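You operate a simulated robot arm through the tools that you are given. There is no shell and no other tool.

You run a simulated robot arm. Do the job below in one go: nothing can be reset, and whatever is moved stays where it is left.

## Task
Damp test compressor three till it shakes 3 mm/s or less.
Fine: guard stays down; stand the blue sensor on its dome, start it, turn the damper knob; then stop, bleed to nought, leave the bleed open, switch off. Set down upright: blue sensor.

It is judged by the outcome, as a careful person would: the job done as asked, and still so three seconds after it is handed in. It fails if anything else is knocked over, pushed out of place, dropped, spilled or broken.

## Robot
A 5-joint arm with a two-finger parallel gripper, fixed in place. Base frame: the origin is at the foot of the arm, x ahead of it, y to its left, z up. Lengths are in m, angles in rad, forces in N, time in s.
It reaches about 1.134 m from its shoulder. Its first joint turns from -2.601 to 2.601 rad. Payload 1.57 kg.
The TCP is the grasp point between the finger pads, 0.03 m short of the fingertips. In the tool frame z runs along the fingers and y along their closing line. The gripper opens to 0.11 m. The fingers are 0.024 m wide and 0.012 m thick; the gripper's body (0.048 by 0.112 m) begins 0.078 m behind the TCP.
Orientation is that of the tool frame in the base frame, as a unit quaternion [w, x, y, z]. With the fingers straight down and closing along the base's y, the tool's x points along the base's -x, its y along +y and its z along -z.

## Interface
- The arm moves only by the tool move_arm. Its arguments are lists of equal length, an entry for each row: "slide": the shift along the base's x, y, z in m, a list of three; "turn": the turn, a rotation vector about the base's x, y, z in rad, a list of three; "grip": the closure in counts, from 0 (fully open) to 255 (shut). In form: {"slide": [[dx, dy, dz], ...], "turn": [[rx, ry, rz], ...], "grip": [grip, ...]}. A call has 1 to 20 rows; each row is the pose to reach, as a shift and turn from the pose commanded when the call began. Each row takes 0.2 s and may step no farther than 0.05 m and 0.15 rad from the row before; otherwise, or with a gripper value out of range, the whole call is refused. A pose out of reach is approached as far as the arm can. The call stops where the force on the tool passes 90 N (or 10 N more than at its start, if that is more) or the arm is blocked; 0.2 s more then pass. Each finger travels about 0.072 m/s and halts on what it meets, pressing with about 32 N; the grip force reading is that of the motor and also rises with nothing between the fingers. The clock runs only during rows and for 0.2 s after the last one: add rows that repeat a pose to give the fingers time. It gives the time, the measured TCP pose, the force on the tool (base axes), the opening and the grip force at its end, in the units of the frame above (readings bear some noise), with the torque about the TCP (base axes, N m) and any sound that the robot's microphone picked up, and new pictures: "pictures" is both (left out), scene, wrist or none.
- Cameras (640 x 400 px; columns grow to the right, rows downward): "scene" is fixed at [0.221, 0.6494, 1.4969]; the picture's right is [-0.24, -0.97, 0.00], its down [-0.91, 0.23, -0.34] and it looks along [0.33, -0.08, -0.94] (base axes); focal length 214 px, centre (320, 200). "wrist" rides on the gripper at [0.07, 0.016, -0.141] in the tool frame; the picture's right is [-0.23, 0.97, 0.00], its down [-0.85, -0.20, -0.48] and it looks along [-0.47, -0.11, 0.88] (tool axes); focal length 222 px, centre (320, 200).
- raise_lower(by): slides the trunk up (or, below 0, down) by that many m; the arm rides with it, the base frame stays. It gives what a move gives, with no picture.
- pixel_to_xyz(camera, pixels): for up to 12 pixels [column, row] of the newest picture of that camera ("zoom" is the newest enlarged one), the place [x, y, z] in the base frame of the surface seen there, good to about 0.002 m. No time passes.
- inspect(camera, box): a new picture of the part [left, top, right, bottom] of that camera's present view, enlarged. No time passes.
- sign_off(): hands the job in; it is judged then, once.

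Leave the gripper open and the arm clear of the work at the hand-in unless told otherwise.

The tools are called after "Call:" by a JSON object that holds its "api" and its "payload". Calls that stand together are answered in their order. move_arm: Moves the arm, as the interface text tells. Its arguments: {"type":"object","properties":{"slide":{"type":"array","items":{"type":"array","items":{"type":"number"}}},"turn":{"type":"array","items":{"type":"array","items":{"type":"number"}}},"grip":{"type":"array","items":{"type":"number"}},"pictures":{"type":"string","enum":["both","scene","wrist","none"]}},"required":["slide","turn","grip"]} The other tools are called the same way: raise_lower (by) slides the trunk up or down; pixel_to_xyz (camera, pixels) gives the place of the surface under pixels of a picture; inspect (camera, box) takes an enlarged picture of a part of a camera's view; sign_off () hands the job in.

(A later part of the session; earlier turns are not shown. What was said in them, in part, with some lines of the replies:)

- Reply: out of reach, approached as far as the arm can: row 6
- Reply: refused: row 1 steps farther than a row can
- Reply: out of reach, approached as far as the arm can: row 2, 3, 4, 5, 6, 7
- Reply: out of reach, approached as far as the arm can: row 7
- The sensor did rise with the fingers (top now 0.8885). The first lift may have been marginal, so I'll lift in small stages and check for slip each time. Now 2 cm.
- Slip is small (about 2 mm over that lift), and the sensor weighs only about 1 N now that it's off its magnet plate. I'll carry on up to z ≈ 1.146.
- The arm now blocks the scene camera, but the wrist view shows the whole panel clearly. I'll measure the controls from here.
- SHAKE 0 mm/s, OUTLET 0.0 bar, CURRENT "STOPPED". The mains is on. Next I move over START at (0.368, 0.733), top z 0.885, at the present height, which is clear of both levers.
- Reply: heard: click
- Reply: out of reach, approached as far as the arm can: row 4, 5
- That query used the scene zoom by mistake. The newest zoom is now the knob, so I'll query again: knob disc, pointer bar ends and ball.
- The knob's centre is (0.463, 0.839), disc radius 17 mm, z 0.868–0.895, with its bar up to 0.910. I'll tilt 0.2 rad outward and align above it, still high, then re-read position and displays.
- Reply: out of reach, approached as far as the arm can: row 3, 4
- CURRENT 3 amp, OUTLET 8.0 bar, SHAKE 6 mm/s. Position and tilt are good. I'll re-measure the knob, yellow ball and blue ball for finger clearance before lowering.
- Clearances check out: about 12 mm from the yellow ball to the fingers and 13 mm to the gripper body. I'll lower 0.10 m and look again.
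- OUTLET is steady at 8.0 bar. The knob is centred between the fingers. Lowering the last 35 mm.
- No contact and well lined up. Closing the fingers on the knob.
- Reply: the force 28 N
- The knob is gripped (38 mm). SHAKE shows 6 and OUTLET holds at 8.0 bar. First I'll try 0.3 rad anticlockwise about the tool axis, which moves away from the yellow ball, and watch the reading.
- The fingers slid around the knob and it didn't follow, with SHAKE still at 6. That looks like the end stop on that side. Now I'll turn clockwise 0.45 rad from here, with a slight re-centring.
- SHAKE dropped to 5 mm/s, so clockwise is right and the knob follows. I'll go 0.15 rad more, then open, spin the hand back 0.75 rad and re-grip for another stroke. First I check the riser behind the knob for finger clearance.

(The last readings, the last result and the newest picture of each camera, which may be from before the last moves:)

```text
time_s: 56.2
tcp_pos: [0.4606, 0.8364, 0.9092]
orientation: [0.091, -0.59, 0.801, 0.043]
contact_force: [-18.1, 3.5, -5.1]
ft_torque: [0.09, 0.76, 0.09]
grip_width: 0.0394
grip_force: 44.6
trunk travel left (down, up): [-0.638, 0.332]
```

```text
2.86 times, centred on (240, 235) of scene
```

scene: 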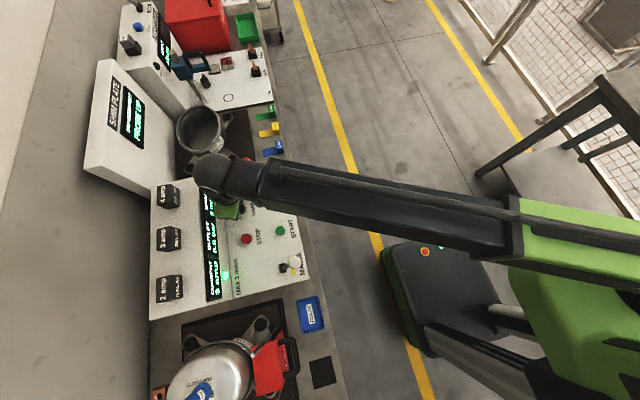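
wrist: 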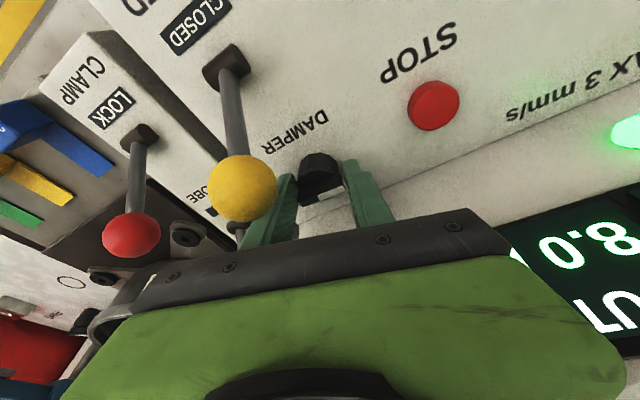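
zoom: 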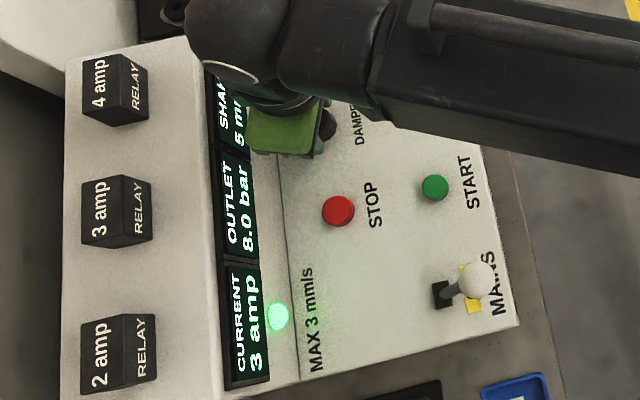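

The riser is at y 0.89, so there's ample room. SHAKE still reads 5. Now I open, spin the hand back 1.05 rad anticlockwise and re-grip.

Call:
{"api": "move_arm", "payload": {"slide": [[-0.001, 0.0005, 0], [-0.001, 0.0005, 0], [-0.001, 0.0005, 0], [-0.001, 0.0005, 0], [-0.001, 0.0005, 0], [-0.001, 0.0005, 0], [-0.001, 0.0005, 0], [-0.001, 0.0005, 0], [-0.001, 0.0005, 0], [-0.001, 0.0005, 0], [-0.001, 0.0005, 0], [-0.001, 0.0005, 0], [-0.001, 0.0005, 0]], "turn": [[0, 0, 0], [0, 0, 0], [-0.0134, -0.0244, 0.1372], [-0.0269, -0.0487, 0.2744], [-0.0403, -0.0731, 0.4116], [-0.0538, -0.0974, 0.5488], [-0.0672, -0.1218, 0.686], [-0.0806, -0.1462, 0.8232], [-0.0941, -0.1705, 0.9604], [-0.1008, -0.1827, 1.029], [-0.1008, -0.1827, 1.029], [-0.1008, -0.1827, 1.029], [-0.1008, -0.1827, 1.029]], "grip": [140, 140, 140, 140, 140, 140, 140, 140, 140, 140, 190, 255, 255]}}

Call:
{"api": "inspect", "payload": {"camera": "wrist", "box": [200, 60, 440, 240]}}

Call:
{"api": "inspect", "payload": {"camera": "scene", "box": [160, 165, 320, 305]}}

```text
time_s: 59.0
tcp_pos: [0.4633, 0.8349, 0.9104]
orientation: [-0.1, 0.912, -0.398, 0.009]
contact_force: [12.6, 12.6, 12.8]
ft_torque: [-0.9, 0.06, -0.05]
grip_width: 0.0362
grip_force: 42.5
trunk travel left (down, up): [-0.638, 0.332]
```

scene: 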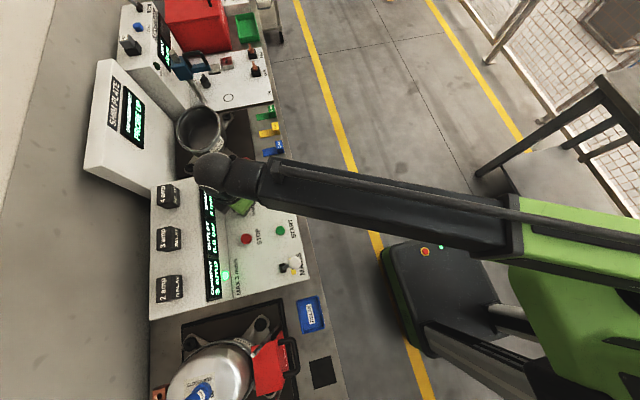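
wrist: 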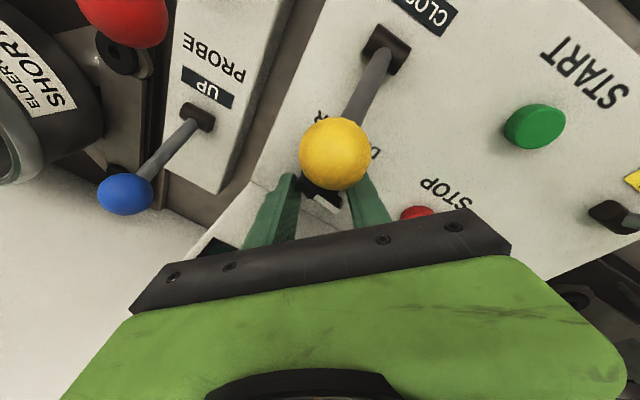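

```text
2.22 times, centred on (320, 150) of wrist
```

zoom: 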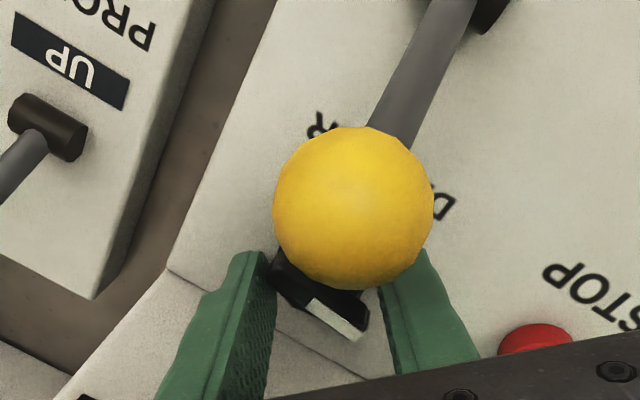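

```text
2.86 times, centred on (240, 235) of scene
```

zoom: 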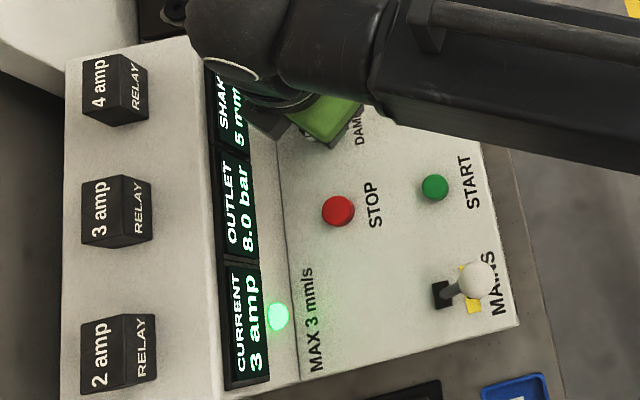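

Re-gripped (36 mm), SHAKE 5. Turning clockwise 0.5 rad.

Call:
{"api": "move_arm", "payload": {"slide": [[0.001, 0.001, 0], [0.001, 0.001, 0], [0.001, 0.001, 0], [0.001, 0.001, 0], [0.001, 0.001, 0], [0.001, 0.001, 0]], "turn": [[0.0096, 0.0174, -0.098], [0.0192, 0.0348, -0.196], [0.0288, 0.0522, -0.294], [0.0384, 0.0696, -0.392], [0.048, 0.087, -0.49], [0.048, 0.087, -0.49]], "grip": [255, 255, 255, 255, 255, 255]}}

Call:
{"api": "inspect", "payload": {"camera": "wrist", "box": [200, 60, 440, 240]}}

Call:
{"api": "inspect", "payload": {"camera": "scene", "box": [160, 165, 320, 305]}}

```text
time_s: 60.4
tcp_pos: [0.4628, 0.8356, 0.9107]
orientation: [-0.097, 0.786, -0.611, -0.016]
contact_force: [-4.9, -11.0, -1.9]
ft_torque: [-1.06, 0.57, -0.03]
grip_width: 0.0347
grip_force: 41.8
trunk travel left (down, up): [-0.638, 0.332]
```

scene: 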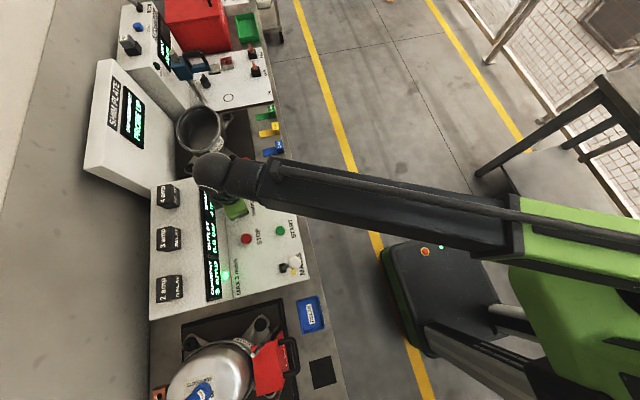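
wrist: 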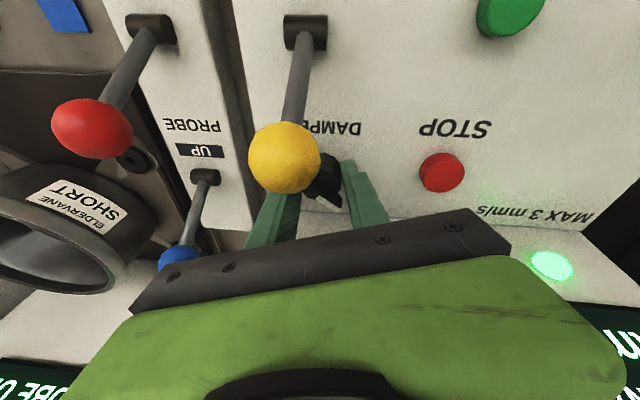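

```text
2.22 times, centred on (320, 150) of wrist
```

zoom: 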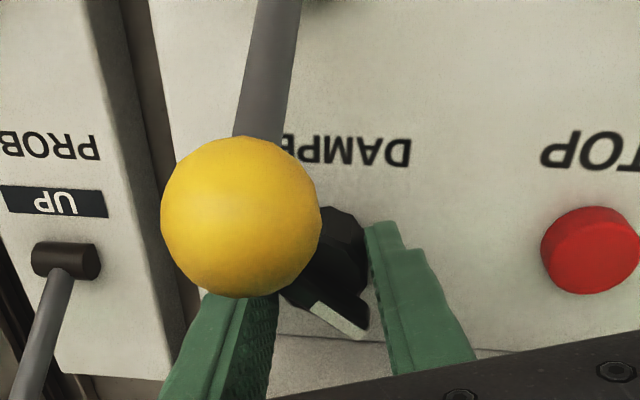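

```text
2.86 times, centred on (240, 235) of scene
```

zoom: 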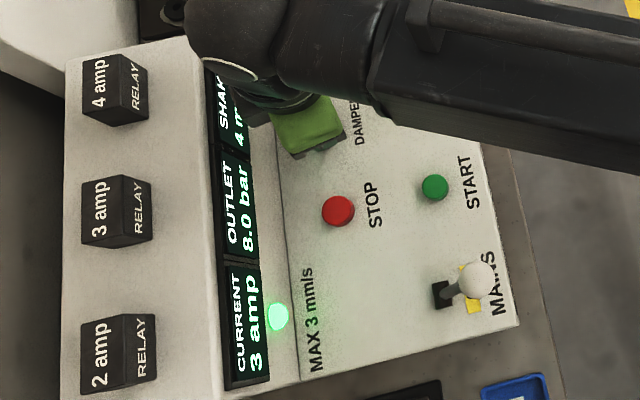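

SHAKE 4 mm/s. Another 0.5 rad clockwise.

Call:
{"api": "move_arm", "payload": {"slide": [[0, 0, 0], [0, 0, 0], [0, 0, 0], [0, 0, 0], [0, 0, 0], [0, 0, 0]], "turn": [[0.0096, 0.0174, -0.098], [0.0192, 0.0348, -0.196], [0.0288, 0.0522, -0.294], [0.0384, 0.0696, -0.392], [0.048, 0.087, -0.49], [0.048, 0.087, -0.49]], "grip": [255, 255, 255, 255, 255, 255]}}

Call:
{"api": "inspect", "payload": {"camera": "wrist", "box": [200, 60, 440, 240]}}

Call:
{"api": "inspect", "payload": {"camera": "scene", "box": [160, 165, 320, 305]}}

```text
time_s: 61.8
tcp_pos: [0.4631, 0.8364, 0.9104]
orientation: [0.092, -0.61, 0.786, 0.039]
contact_force: [-14.7, -10.6, -3.1]
ft_torque: [-0.24, 0.54, 0.02]
grip_width: 0.0333
grip_force: 41.6
trunk travel left (down, up): [-0.638, 0.332]
```

scene: 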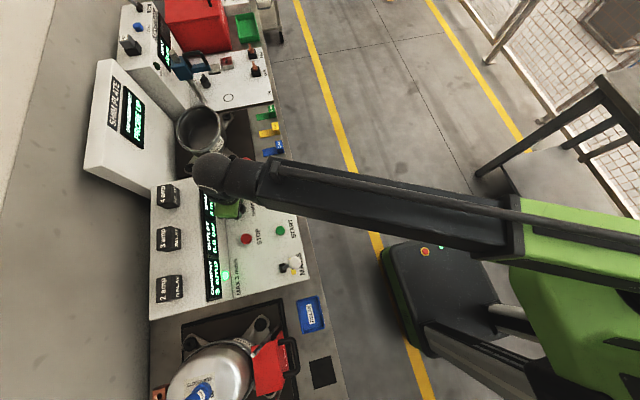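
wrist: 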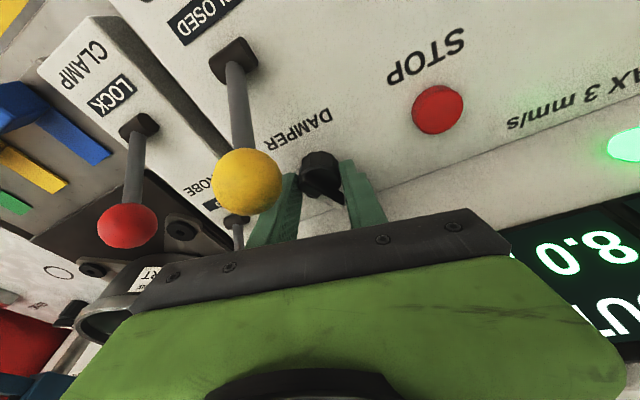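

```text
2.22 times, centred on (320, 150) of wrist
```

zoom: 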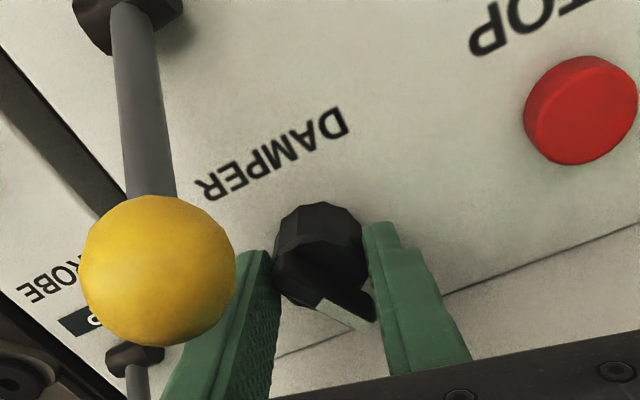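

```text
2.86 times, centred on (240, 235) of scene
```

zoom: 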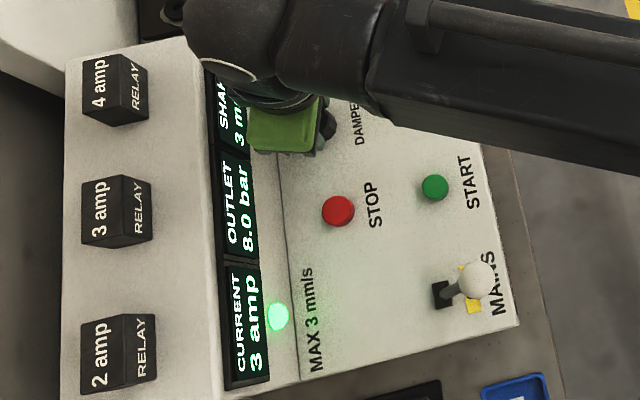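

SHAKE now reads 3 mm/s, but that may be rounded from a little above. For a sound margin I'll re-grip and turn a bit further, aiming for a reading of 2.

Call:
{"api": "move_arm", "payload": {"slide": [[-0.001, -0.0005, 0], [-0.001, -0.0005, 0], [-0.001, -0.0005, 0], [-0.001, -0.0005, 0], [-0.001, -0.0005, 0], [-0.001, -0.0005, 0], [-0.001, -0.0005, 0], [-0.001, -0.0005, 0], [-0.001, -0.0005, 0], [-0.001, -0.0005, 0], [-0.001, -0.0005, 0], [-0.001, -0.0005, 0], [-0.001, -0.0005, 0]], "turn": [[0, 0, 0], [0, 0, 0], [-0.0134, -0.0244, 0.1372], [-0.0269, -0.0487, 0.2744], [-0.0403, -0.0731, 0.4116], [-0.0538, -0.0974, 0.5488], [-0.0672, -0.1218, 0.686], [-0.0806, -0.1462, 0.8232], [-0.0806, -0.1462, 0.8232], [-0.0806, -0.1462, 0.8232], [-0.0806, -0.1462, 0.8232], [-0.0806, -0.1462, 0.8232], [-0.0806, -0.1462, 0.8232]], "grip": [135, 135, 135, 135, 135, 135, 135, 135, 135, 190, 255, 255, 255]}}

Call:
{"api": "inspect", "payload": {"camera": "wrist", "box": [200, 60, 440, 240]}}

Call:
{"api": "inspect", "payload": {"camera": "scene", "box": [160, 165, 320, 305]}}

```text
time_s: 64.6
tcp_pos: [0.4627, 0.8362, 0.9087]
orientation: [-0.101, 0.878, -0.468, 0.002]
contact_force: [6.2, 7.5, 7.0]
ft_torque: [-0.4, -0.01, -0.04]
grip_width: 0.0354
grip_force: 42.6
trunk travel left (down, up): [-0.638, 0.332]
```

scene: 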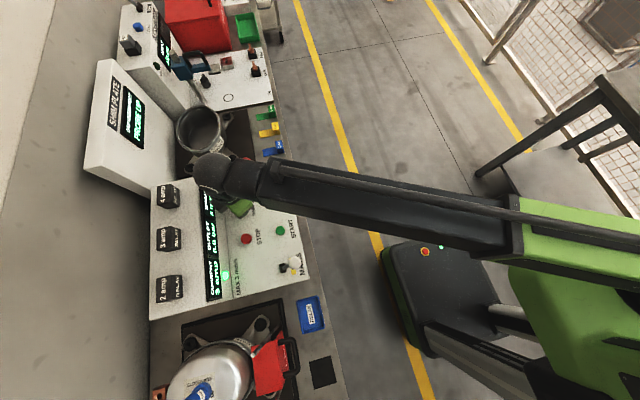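
wrist: 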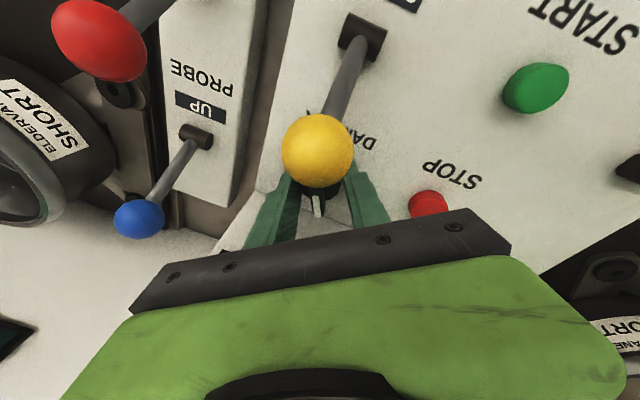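

```text
2.22 times, centred on (320, 150) of wrist
```

zoom: 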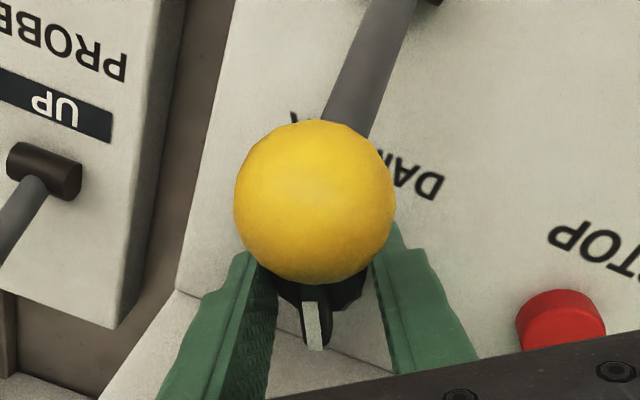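

```text
2.86 times, centred on (240, 235) of scene
```

zoom: 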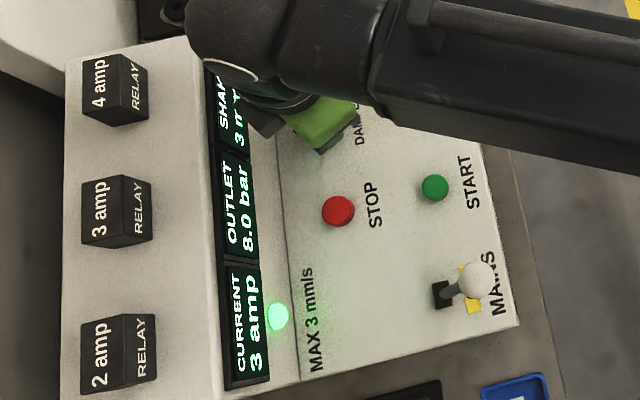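

Re-gripped (35 mm), SHAKE 3. Turning clockwise another 0.45 rad.

Call:
{"api": "move_arm", "payload": {"slide": [[0, 0, 0], [0, 0, 0], [0, 0, 0], [0, 0, 0], [0, 0, 0], [0, 0, 0]], "turn": [[0.0096, 0.0174, -0.098], [0.0192, 0.0348, -0.196], [0.0288, 0.0522, -0.294], [0.0384, 0.0696, -0.392], [0.0432, 0.0783, -0.441], [0.0432, 0.0783, -0.441]], "grip": [255, 255, 255, 255, 255, 255]}}

Call:
{"api": "inspect", "payload": {"camera": "wrist", "box": [200, 60, 440, 240]}}

Call:
{"api": "inspect", "payload": {"camera": "scene", "box": [160, 165, 320, 305]}}

```text
time_s: 66.0
tcp_pos: [0.4616, 0.8355, 0.9102]
orientation: [-0.098, 0.751, -0.653, -0.022]
contact_force: [8.0, 0.6, 7.2]
ft_torque: [-0.52, 0.14, -0.03]
grip_width: 0.0343
grip_force: 42.1
trunk travel left (down, up): [-0.638, 0.332]
```

scene: 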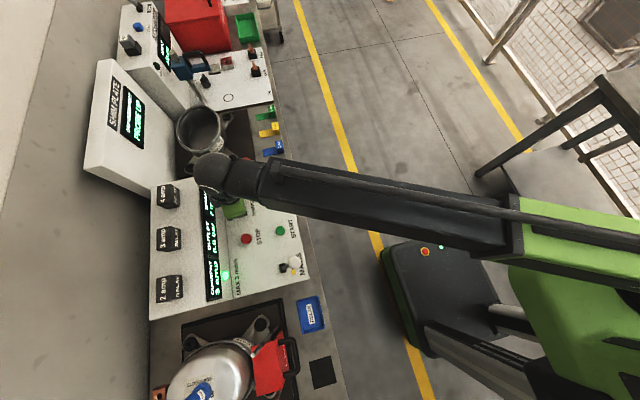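
wrist: 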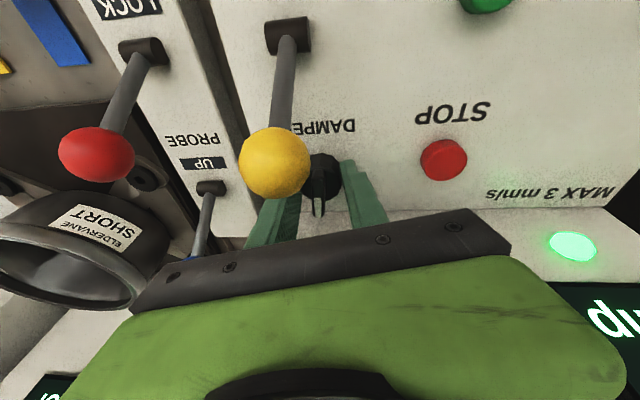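

```text
2.22 times, centred on (320, 150) of wrist
```

zoom: 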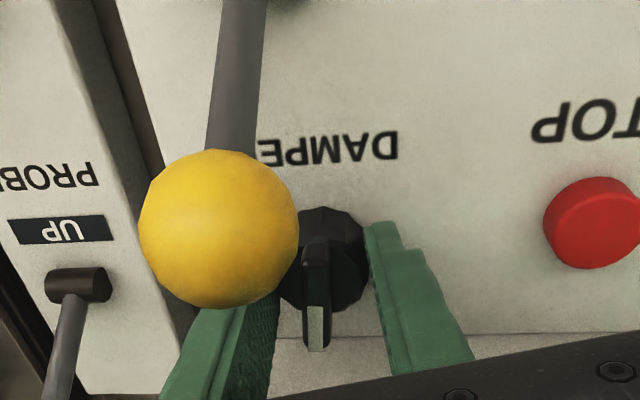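

```text
2.86 times, centred on (240, 235) of scene
```

zoom: 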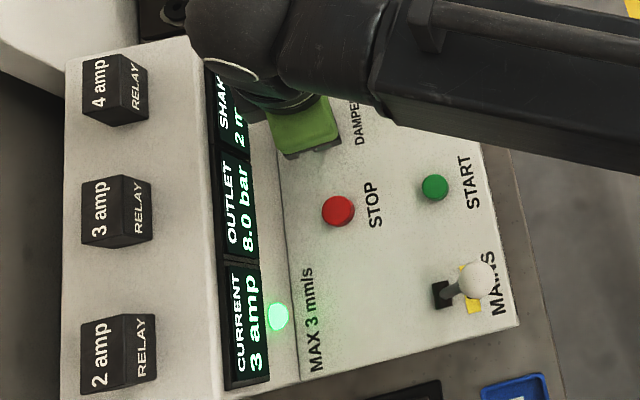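

SHAKE now 2 mm/s, below the limit. I'll open the fingers to leave the knob there, then raise clear.

Call:
{"api": "move_arm", "payload": {"slide": [[0, 0, 0], [0, 0, 0], [0, 0, 0]], "turn": [[0, 0, 0], [0, 0, 0], [0, 0, 0]], "grip": [135, 130, 130], "pictures": "none"}}

Call:
{"api": "raise_lower", "payload": {"by": 0.13}}

Call:
{"api": "inspect", "payload": {"camera": "scene", "box": [160, 165, 320, 305]}}

Call:
{"api": "inspect", "payload": {"camera": "scene", "box": [140, 310, 340, 400]}}

Call:
{"api": "inspect", "payload": {"camera": "wrist", "box": [200, 60, 440, 240]}}

```text
time_s: 66.8
tcp_pos: [0.4622, 0.8351, 0.9099]
orientation: [-0.098, 0.751, -0.652, -0.021]
contact_force: [-0.1, 0.3, 0.5]
ft_torque: [0.05, -0.04, 0.0]
grip_width: 0.0538
grip_force: 0.1
trunk travel left (down, up): [-0.638, 0.332]
```

```text
time_s: 68.4
tcp_pos: [0.4626, 0.8352, 1.0399]
orientation: [-0.098, 0.751, -0.652, -0.021]
contact_force: [-0.4, -0.3, 0.6]
ft_torque: [0.01, 0.01, 0.01]
grip_width: 0.0541
grip_force: 0.1
trunk travel left (down, up): [-0.768, 0.202]
```

```text
2.86 times, centred on (240, 235) of scene
```

zoom: 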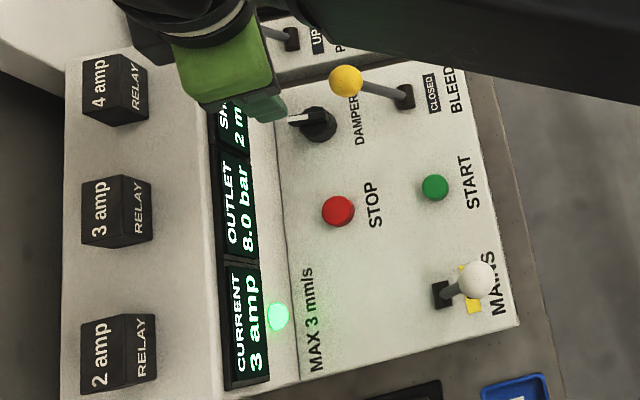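

```text
3.20 times, centred on (240, 355) of scene
```

zoom: 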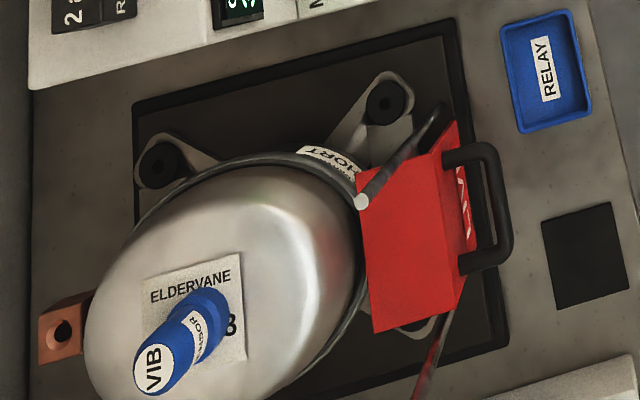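

```text
2.22 times, centred on (320, 150) of wrist
```

zoom: 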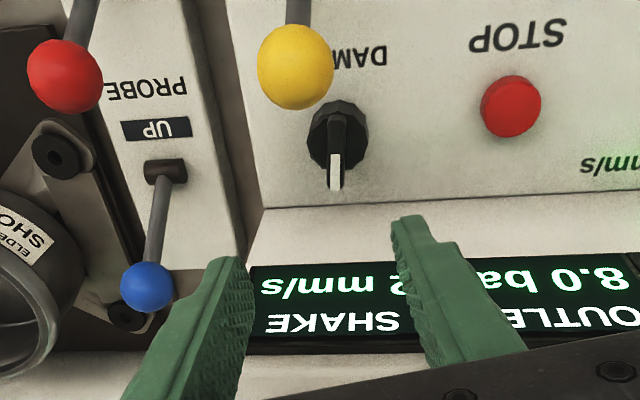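

SHAKE 2 mm/s confirmed with the hand off, and the sensor still stands. Now STOP at (0.368, 0.830), top z 0.886. I'll straighten the tool, close the fingers and move over it.

Call:
{"api": "move_arm", "payload": {"slide": [[-0.024, -0.004, 0], [-0.048, -0.005, 0], [-0.072, -0.005, 0], [-0.095, -0.005, 0], [-0.095, -0.005, 0]], "turn": [[-0.0584, 0.0322, 0], [-0.1168, 0.0644, 0], [-0.1752, 0.0966, 0], [-0.1752, 0.0966, 0], [-0.1752, 0.0966, 0]], "grip": [180, 255, 255, 255, 255]}}

Call:
{"api": "inspect", "payload": {"camera": "wrist", "box": [200, 60, 440, 240]}}

```text
time_s: 69.6
tcp_pos: [0.3668, 0.8304, 1.0344]
orientation: [0.0, 0.755, -0.656, 0.0]
contact_force: [-1.0, 0.3, 1.3]
ft_torque: [0.01, 0.01, -0.02]
grip_width: 0.0
grip_force: 21.3
out of reach, approached as far as the arm can: row 1, 2, 3, 4, 5
trunk travel left (down, up): [-0.768, 0.202]
```

scene: 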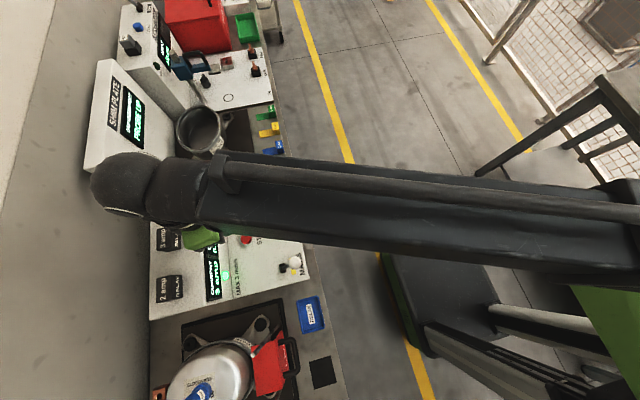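
wrist: 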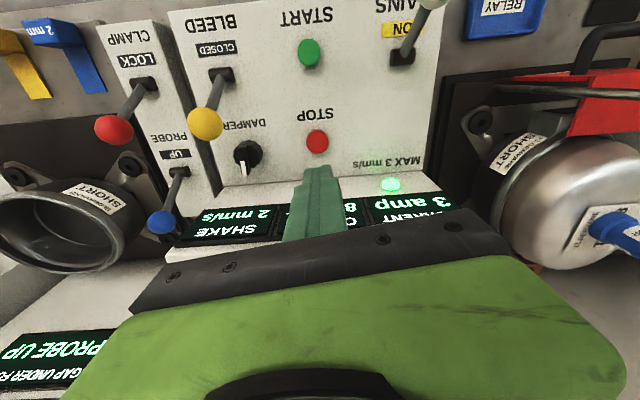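

```text
2.22 times, centred on (320, 150) of wrist
```

zoom: 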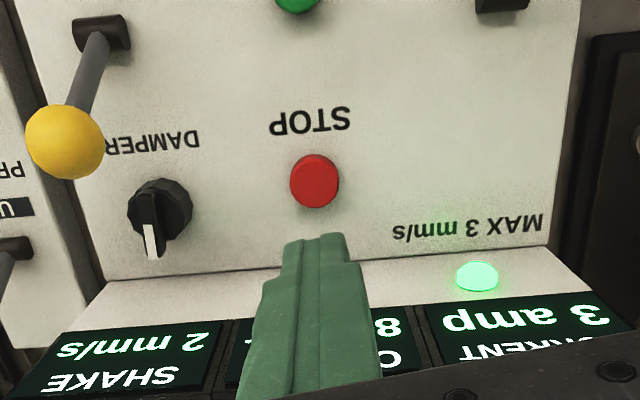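

Aligned over STOP, SHAKE 2 mm/s, 3 amp. I'll lower 0.108 m to just above the button.

Call:
{"api": "raise_lower", "payload": {"by": -0.108}}

Call:
{"api": "inspect", "payload": {"camera": "wrist", "box": [200, 60, 440, 240]}}

```text
time_s: 71.0
tcp_pos: [0.3655, 0.8302, 0.9272]
orientation: [-0.001, 0.755, -0.656, 0.0]
contact_force: [0.3, 0.8, 0.6]
ft_torque: [-0.01, -0.02, 0.03]
grip_width: 0.0002
grip_force: 21.5
trunk travel left (down, up): [-0.66, 0.31]
```

```text
2.22 times, centred on (320, 150) of wrist
```

zoom: 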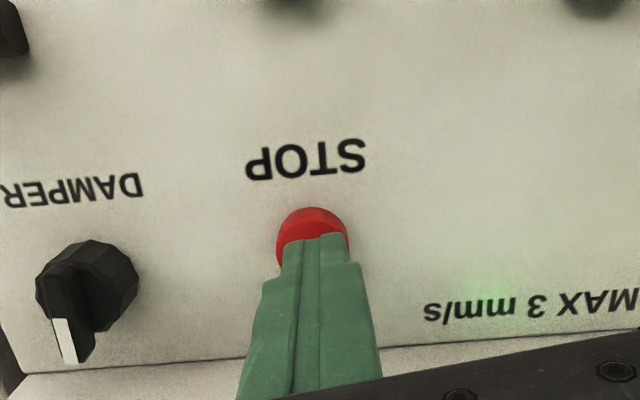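

The tips are about 12 mm above STOP. Pressing: 15 mm down.

Call:
{"api": "raise_lower", "payload": {"by": -0.012}}

Call:
{"api": "raise_lower", "payload": {"by": -0.004}}

Call:
{"api": "inspect", "payload": {"camera": "scene", "box": [160, 165, 320, 305]}}

```text
time_s: 71.6
tcp_pos: [0.367, 0.8314, 0.9149]
orientation: [0.0, 0.755, -0.655, 0.0]
contact_force: [0.6, -0.7, -0.9]
ft_torque: [0.01, 0.01, -0.02]
grip_width: 0.0
grip_force: 21.2
trunk travel left (down, up): [-0.648, 0.322]
```

```text
time_s: 72.2
tcp_pos: [0.3662, 0.83, 0.9108]
orientation: [0.0, 0.755, -0.656, 0.001]
contact_force: [0.0, -0.2, 1.7]
ft_torque: [0.03, 0.01, 0.0]
grip_width: 0.0
grip_force: 21.2
trunk travel left (down, up): [-0.644, 0.326]
```

```text
2.86 times, centred on (240, 235) of scene
```

zoom: 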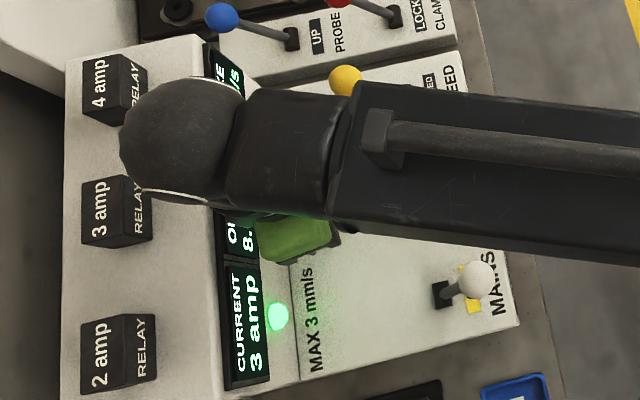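

Contact (1.7 N) but no click yet, and it still shows 3 amp. Pressing 2 mm more.

Call:
{"api": "raise_lower", "payload": {"by": -0.002}}

Call:
{"api": "inspect", "payload": {"camera": "scene", "box": [160, 165, 320, 305]}}

```text
time_s: 72.7
tcp_pos: [0.3667, 0.8311, 0.9101]
orientation: [-0.001, 0.755, -0.656, -0.001]
contact_force: [-0.4, 1.0, 2.4]
ft_torque: [0.03, -0.02, 0.02]
grip_width: 0.0002
grip_force: 21.7
trunk travel left (down, up): [-0.642, 0.328]
heard: click
```

```text
2.86 times, centred on (240, 235) of scene
```

zoom: 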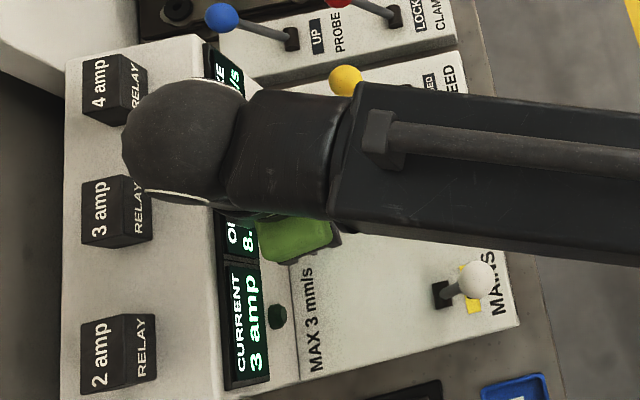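

Click, and the run lamp went out: stopped. I'll raise clear, then move behind the BLEED ball at (0.472, 0.787, 0.954), tilting again for reach.

Call:
{"api": "raise_lower", "payload": {"by": 0.13}}

Call:
{"api": "move_arm", "payload": {"slide": [[0.026, -0.002, 0], [0.052, -0.004, 0], [0.078, -0.006, 0], [0.1025, -0.007, 0], [0.1025, -0.007, 0]], "turn": [[0.0434, -0.0249, 0], [0.0868, -0.0497, 0], [0.1303, -0.0746, 0], [0.1737, -0.0994, 0], [0.1737, -0.0994, 0]], "grip": [255, 255, 255, 255, 255]}}

Call:
{"api": "inspect", "payload": {"camera": "wrist", "box": [200, 60, 440, 240]}}

Call:
{"api": "inspect", "payload": {"camera": "scene", "box": [160, 165, 320, 305]}}

```text
time_s: 74.2
tcp_pos: [0.3658, 0.8292, 1.0387]
orientation: [0.0, 0.755, -0.656, 0.0]
contact_force: [0.5, 0.1, -0.2]
ft_torque: [-0.02, -0.01, 0.0]
grip_width: 0.0
grip_force: 21.6
trunk travel left (down, up): [-0.772, 0.198]
```

```text
time_s: 75.5
tcp_pos: [0.4691, 0.8242, 1.0445]
orientation: [-0.099, 0.751, -0.653, -0.02]
contact_force: [-0.2, -0.8, 1.0]
ft_torque: [0.01, -0.01, 0.0]
grip_width: 0.0
grip_force: 22.1
out of reach, approached as far as the arm can: row 3, 4, 5
trunk travel left (down, up): [-0.772, 0.198]
```

scene: 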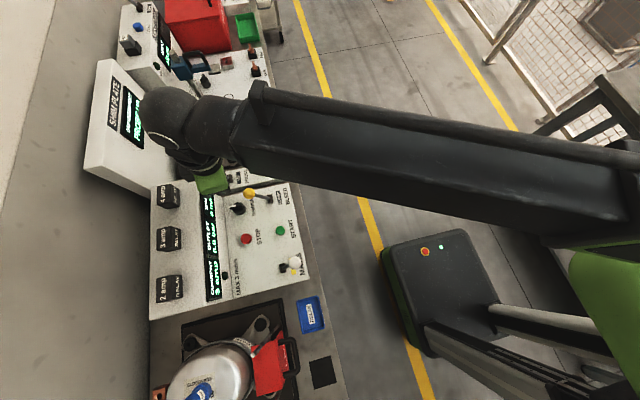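
wrist: 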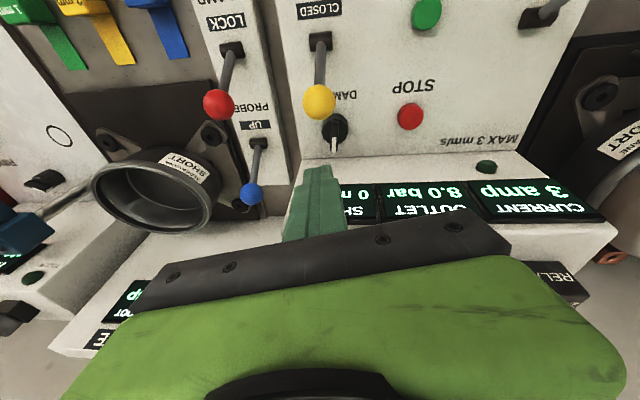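

```text
2.22 times, centred on (320, 150) of wrist
```

zoom: 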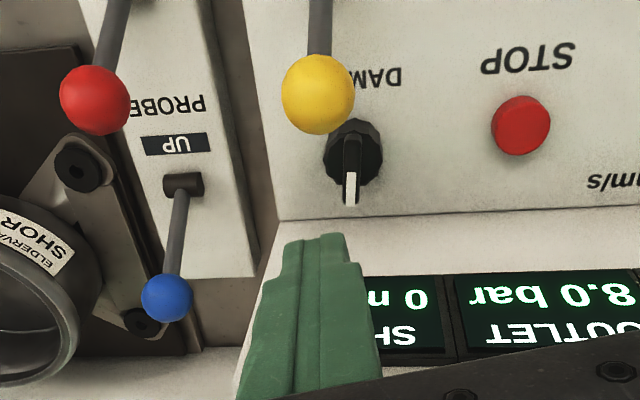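

```text
2.86 times, centred on (240, 235) of scene
```

zoom: 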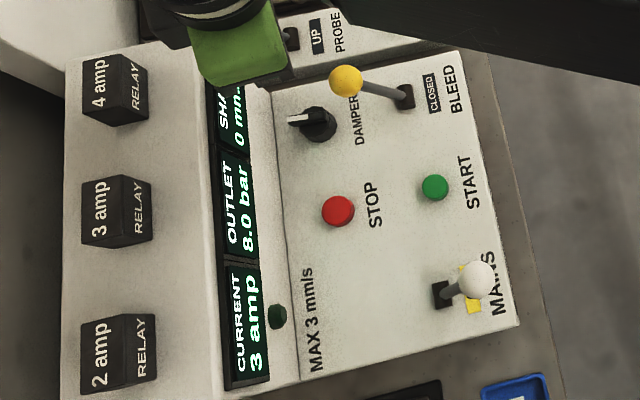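

SHAKE 0 (stopped), OUTLET 8.0 bar. The fingertips are behind the yellow ball (y ≈ 0.829 against the ball's back at 0.80). Lowering 0.073 m to ball height, above the knob (0.91).

Call:
{"api": "raise_lower", "payload": {"by": -0.073}}

Call:
{"api": "inspect", "payload": {"camera": "wrist", "box": [200, 60, 440, 240]}}

```text
time_s: 76.6
tcp_pos: [0.4691, 0.8219, 0.9702]
orientation: [-0.098, 0.752, -0.651, -0.019]
contact_force: [0.2, 0.1, -0.1]
ft_torque: [0.0, 0.02, 0.02]
grip_width: 0.0002
grip_force: 21.3
trunk travel left (down, up): [-0.699, 0.271]
```

```text
2.22 times, centred on (320, 150) of wrist
```

zoom: 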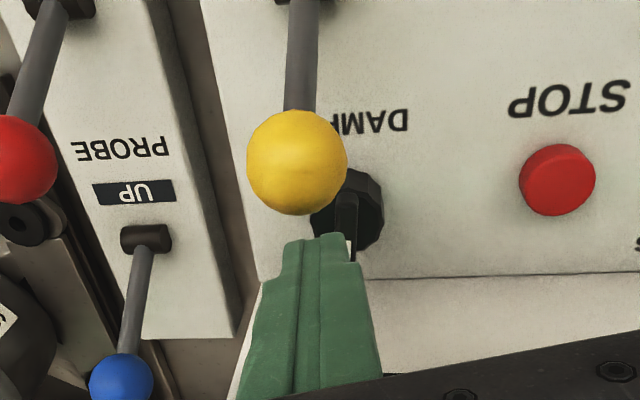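

Aligned behind the ball. I'll push towards -y in 1.1 cm steps (8.8 cm total), straightening the tool as it comes within reach.

Call:
{"api": "move_arm", "payload": {"slide": [[0.003, -0.011, 0], [0.003, -0.022, 0], [0.003, -0.033, 0], [0.003, -0.044, 0], [0.003, -0.055, 0], [0.003, -0.066, 0], [0.003, -0.077, 0], [0.003, -0.086, 0], [0.003, -0.086, 0]], "turn": [[0, 0, 0], [-0.0248, 0.0142, 0], [-0.0496, 0.0284, 0], [-0.0744, 0.0426, 0], [-0.0993, 0.0568, 0], [-0.1241, 0.071, 0], [-0.1489, 0.0852, 0], [-0.1737, 0.0994, 0], [-0.1737, 0.0994, 0]], "grip": [255, 255, 255, 255, 255, 255, 255, 255, 255]}}

Call:
{"api": "inspect", "payload": {"camera": "wrist", "box": [200, 40, 440, 240]}}

Call:
{"api": "inspect", "payload": {"camera": "scene", "box": [160, 165, 320, 305]}}

```text
time_s: 78.6
tcp_pos: [0.4724, 0.7366, 0.9657]
orientation: [0.001, 0.755, -0.656, 0.0]
contact_force: [-0.5, -0.2, 0.0]
ft_torque: [0.0, 0.0, 0.0]
grip_width: 0.0
grip_force: 21.4
out of reach, approached as far as the arm can: row 4, 5, 6, 7, 8, 9
trunk travel left (down, up): [-0.699, 0.271]
```

scene: 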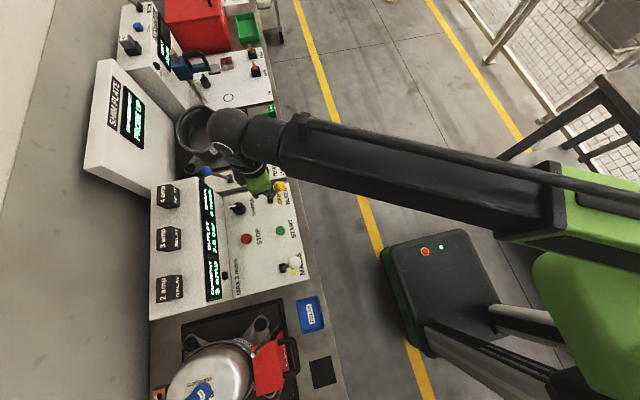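
wrist: 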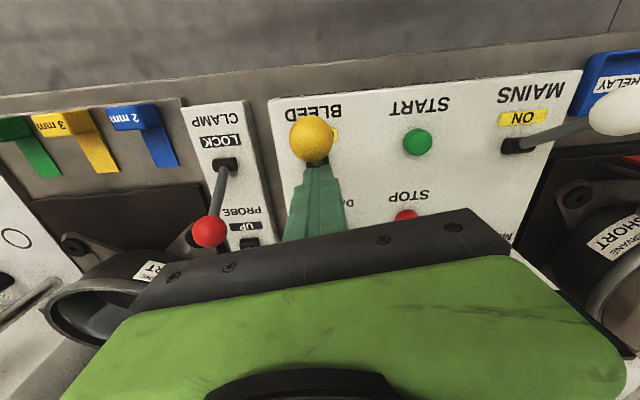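

```text
2.00 times, centred on (320, 140) of wrist
```

zoom: 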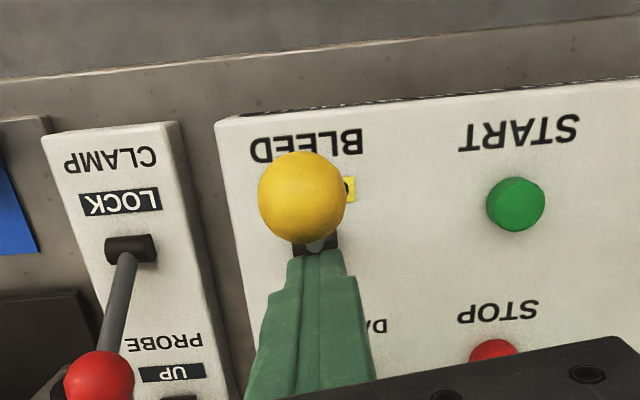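

```text
2.86 times, centred on (240, 235) of scene
```

zoom: 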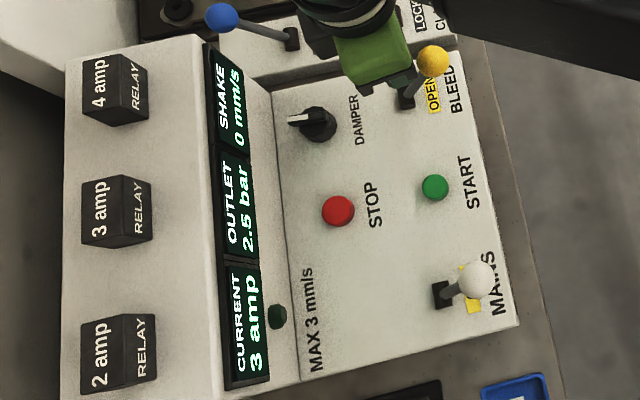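

BLEED reads "OPEN", and OUTLET is down to 2.5 bar and falling. I'll raise clear, move to the operator side of the MAINS ball, and check the pressure has reached nought before switching off.

Call:
{"api": "raise_lower", "payload": {"by": 0.1}}

Call:
{"api": "move_arm", "payload": {"slide": [[-0.04, -0.015, 0], [-0.08, -0.03, 0], [-0.12, -0.045, 0], [-0.16, -0.06, 0], [-0.2, -0.074, 0], [-0.208, -0.078, 0], [-0.208, -0.078, 0]], "turn": [[0, 0, 0], [0, 0, 0], [0, 0, 0], [0, 0, 0], [0, 0, 0], [0, 0, 0], [0, 0, 0]], "grip": [255, 255, 255, 255, 255, 255, 255]}}

Call:
{"api": "inspect", "payload": {"camera": "scene", "box": [160, 165, 320, 305]}}

Call:
{"api": "inspect", "payload": {"camera": "wrist", "box": [200, 40, 440, 240]}}

```text
time_s: 79.9
tcp_pos: [0.4725, 0.7364, 1.0663]
orientation: [0.0, 0.755, -0.656, -0.001]
contact_force: [0.2, 0.7, 0.6]
ft_torque: [0.0, 0.01, -0.03]
grip_width: 0.0
grip_force: 21.5
trunk travel left (down, up): [-0.799, 0.171]
```

```text
time_s: 81.5
tcp_pos: [0.2624, 0.6599, 1.0666]
orientation: [0.0, 0.755, -0.655, 0.0]
contact_force: [0.5, -0.4, 0.0]
ft_torque: [0.03, 0.01, -0.02]
grip_width: 0.0
grip_force: 21.1
trunk travel left (down, up): [-0.799, 0.171]
```

scene: 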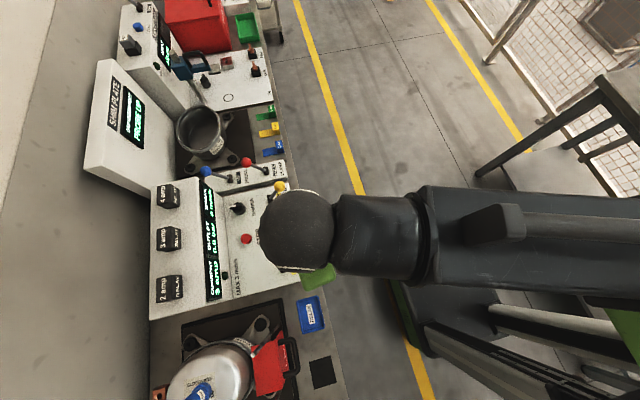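
wrist: 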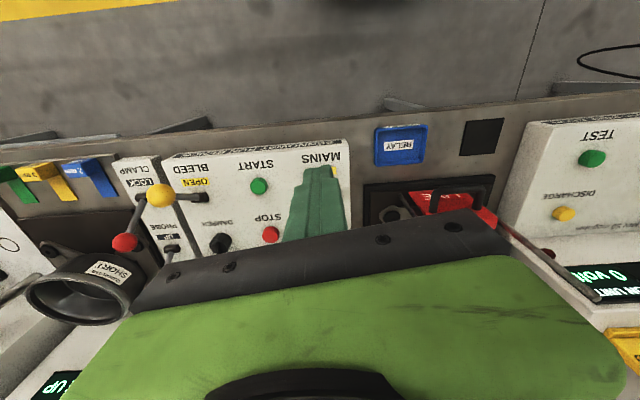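

```text
2.86 times, centred on (240, 235) of scene
```

zoom: 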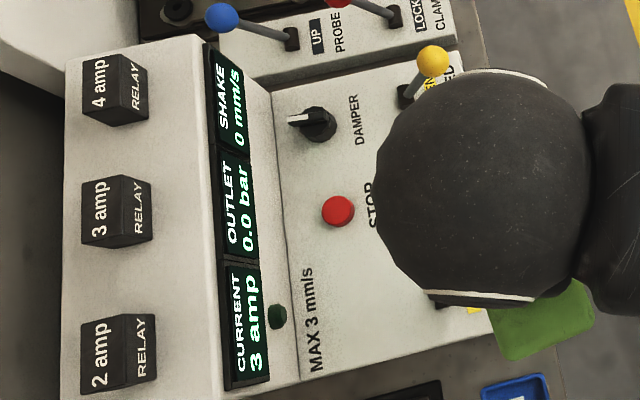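

```text
2.00 times, centred on (320, 140) of wrist
```

zoom: 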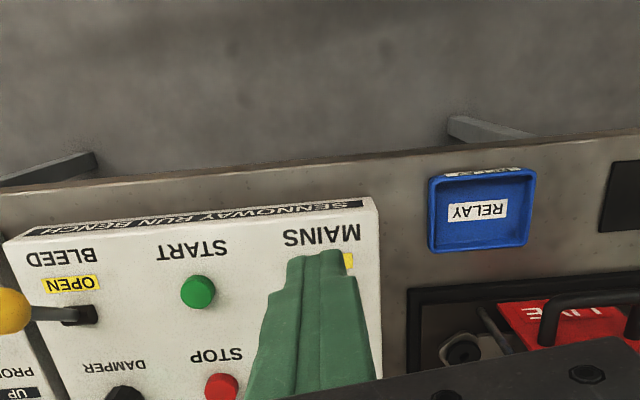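

OUTLET 0.0 bar, SHAKE 0, BLEED "OPEN". Switching off next: the MAINS ball is about (0.266, 0.705, 0.955). My fingers stand at y 0.66, 16 mm in front of it. Lowering 0.094 m.

Call:
{"api": "raise_lower", "payload": {"by": -0.094}}

Call:
{"api": "move_arm", "payload": {"slide": [[0.003, 0.01, 0], [0.003, 0.02, 0], [0.003, 0.03, 0], [0.003, 0.04, 0], [0.003, 0.05, 0], [0.003, 0.06, 0], [0.003, 0.07, 0], [0.003, 0.08, 0], [0.003, 0.09, 0], [0.003, 0.09, 0]], "turn": [[0, 0, 0], [0, 0, 0], [0, 0, 0], [0, 0, 0], [0, 0, 0], [0, 0, 0], [0, 0, 0], [0, 0, 0], [0, 0, 0], [0, 0, 0]], "grip": [255, 255, 255, 255, 255, 255, 255, 255, 255, 255]}}

Call:
{"api": "inspect", "payload": {"camera": "scene", "box": [160, 165, 320, 305]}}

Call:
{"api": "inspect", "payload": {"camera": "wrist", "box": [200, 40, 440, 240]}}

```text
time_s: 82.8
tcp_pos: [0.2633, 0.6589, 0.9717]
orientation: [0.0, 0.754, -0.656, -0.001]
contact_force: [-0.4, 0.7, 0.0]
ft_torque: [0.01, 0.02, 0.01]
grip_width: 0.0001
grip_force: 21.3
trunk travel left (down, up): [-0.705, 0.265]
```

```text
time_s: 85.0
tcp_pos: [0.2668, 0.7492, 0.9719]
orientation: [0.0, 0.755, -0.655, 0.0]
contact_force: [-0.2, -0.6, -0.4]
ft_torque: [-0.01, 0.02, 0.02]
grip_width: 0.0
grip_force: 21.5
trunk travel left (down, up): [-0.705, 0.265]
```

scene: 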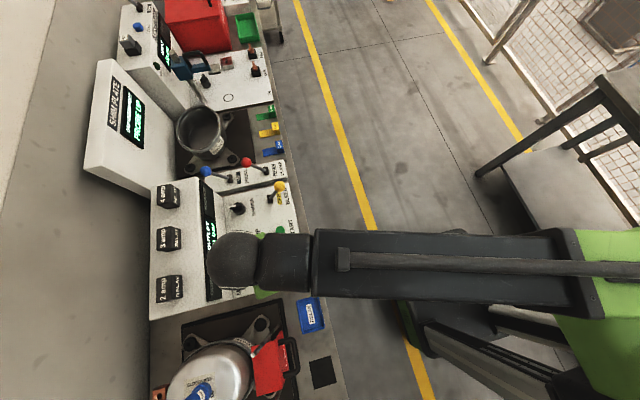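
wrist: 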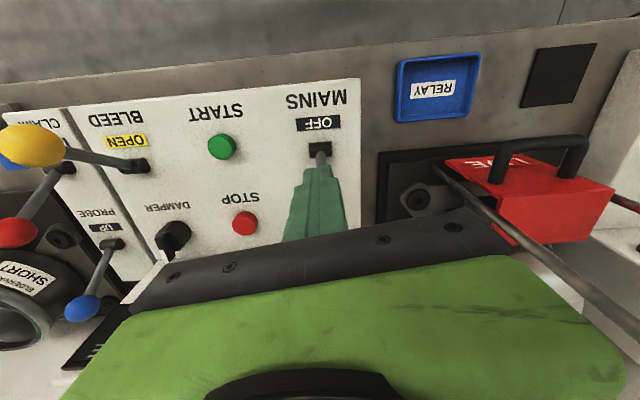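

```text
2.86 times, centred on (240, 235) of scene
```

zoom: 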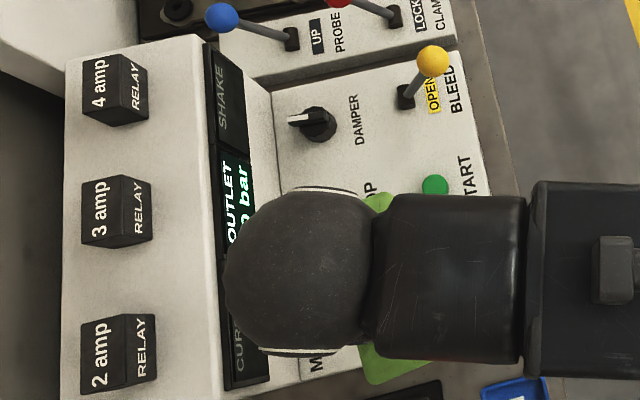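

```text
2.00 times, centred on (320, 140) of wrist
```

zoom: 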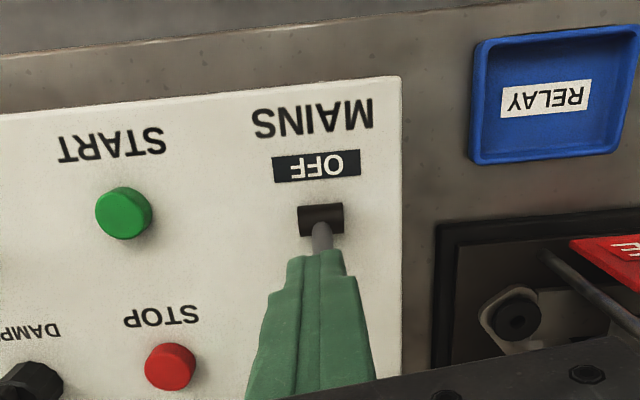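

MAINS reads "OFF" and SHAKE and CURRENT are dark. I'll back the fingers away from the lever first (-y), then raise, open and withdraw.

Call:
{"api": "move_arm", "payload": {"slide": [[0, -0.03, 0], [0, -0.06, 0], [0, -0.09, 0]], "turn": [[0, 0, 0], [0, 0, 0], [0, 0, 0]], "grip": [255, 255, 255], "pictures": "none"}}

Call:
{"api": "raise_lower", "payload": {"by": 0.19}}

Call:
{"api": "move_arm", "payload": {"slide": [[0.02, -0.04, 0], [0.04, -0.08, 0], [0.06, -0.12, 0], [0.08, -0.16, 0], [0.1, -0.2, 0], [0.1, -0.2, 0], [0.1, -0.2, 0]], "turn": [[0, 0, 0], [0, 0, 0], [0, 0, 0], [0, 0, 0], [0, 0, 0], [0, 0, 0], [0, 0, 0]], "grip": [255, 200, 100, 0, 0, 0, 0]}}

Call:
{"api": "inspect", "payload": {"camera": "scene", "box": [160, 165, 320, 305]}}

Call:
{"api": "inspect", "payload": {"camera": "scene", "box": [140, 310, 340, 400]}}

```text
time_s: 85.8
tcp_pos: [0.2693, 0.6571, 0.9724]
orientation: [0.001, 0.755, -0.655, 0.0]
contact_force: [-0.1, 0.7, -0.3]
ft_torque: [0.01, -0.03, 0.03]
grip_width: 0.0
grip_force: 21.4
trunk travel left (down, up): [-0.705, 0.265]
```

```text
time_s: 87.8
tcp_pos: [0.2692, 0.6593, 1.161]
orientation: [0.001, 0.755, -0.655, 0.0]
contact_force: [0.1, 0.3, 0.9]
ft_torque: [0.0, -0.01, 0.01]
grip_width: 0.0003
grip_force: 21.2
trunk travel left (down, up): [-0.895, 0.075]
```

```text
time_s: 89.5
tcp_pos: [0.3683, 0.4566, 1.1612]
orientation: [0.0, 0.754, -0.656, 0.0]
contact_force: [0.1, 0.9, -0.3]
ft_torque: [0.0, 0.06, 0.02]
grip_width: 0.11
grip_force: 0.0
trunk travel left (down, up): [-0.895, 0.075]
```

scene: 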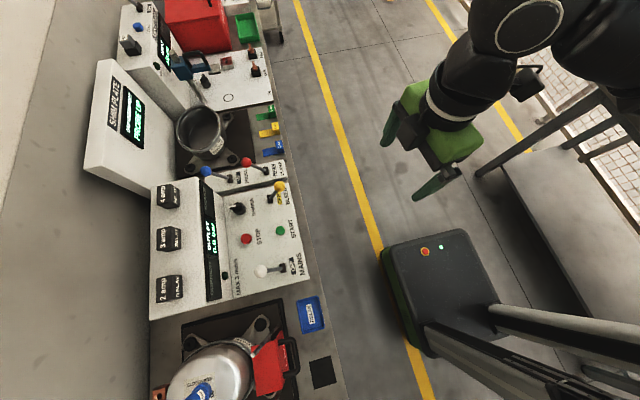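
wrist: 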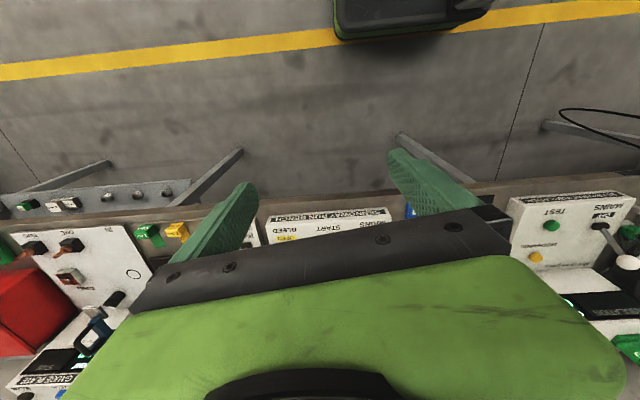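

```text
2.86 times, centred on (240, 235) of scene
```

zoom: 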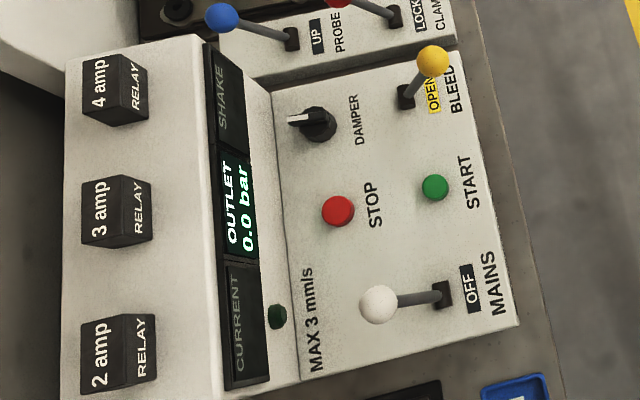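

```text
3.20 times, centred on (240, 355) of scene
```

zoom: 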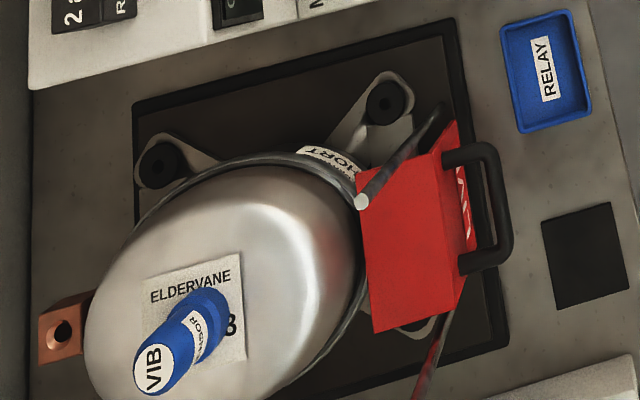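

All as asked: MAINS "OFF", OUTLET 0.0 bar, BLEED "OPEN", damper left where SHAKE read 2 mm/s, guard down, blue sensor upright on the dome. The gripper is open and the arm clear, so I'm handing in.

Call:
{"api": "sign_off", "payload": {}}

```text
The job is handed in.
```

Test compressor three is damped: it shook at 6 mm/s when started and read 2 mm/s after I turned the damper knob clockwise, with my hand off the knob. I've handed the job in.

- **Shutdown:** I pressed STOP and opened the bleed. The outlet fell from 8.0 bar to 0.0 bar before I switched the mains off.
- **How it was left:** the bleed is open, the mains is off, and the guard stayed down throughout.
- **Blue sensor:** it is standing upright on the dome. You didn't ask for it back on its pad, so I left it there.
- **One slip:** on my first try at lifting the sensor it slid out of the fingers. It stayed upright on its pad, and the second lift held.

The gripper is open and the arm is clear of the bench. I saw nothing else moved or knocked over.
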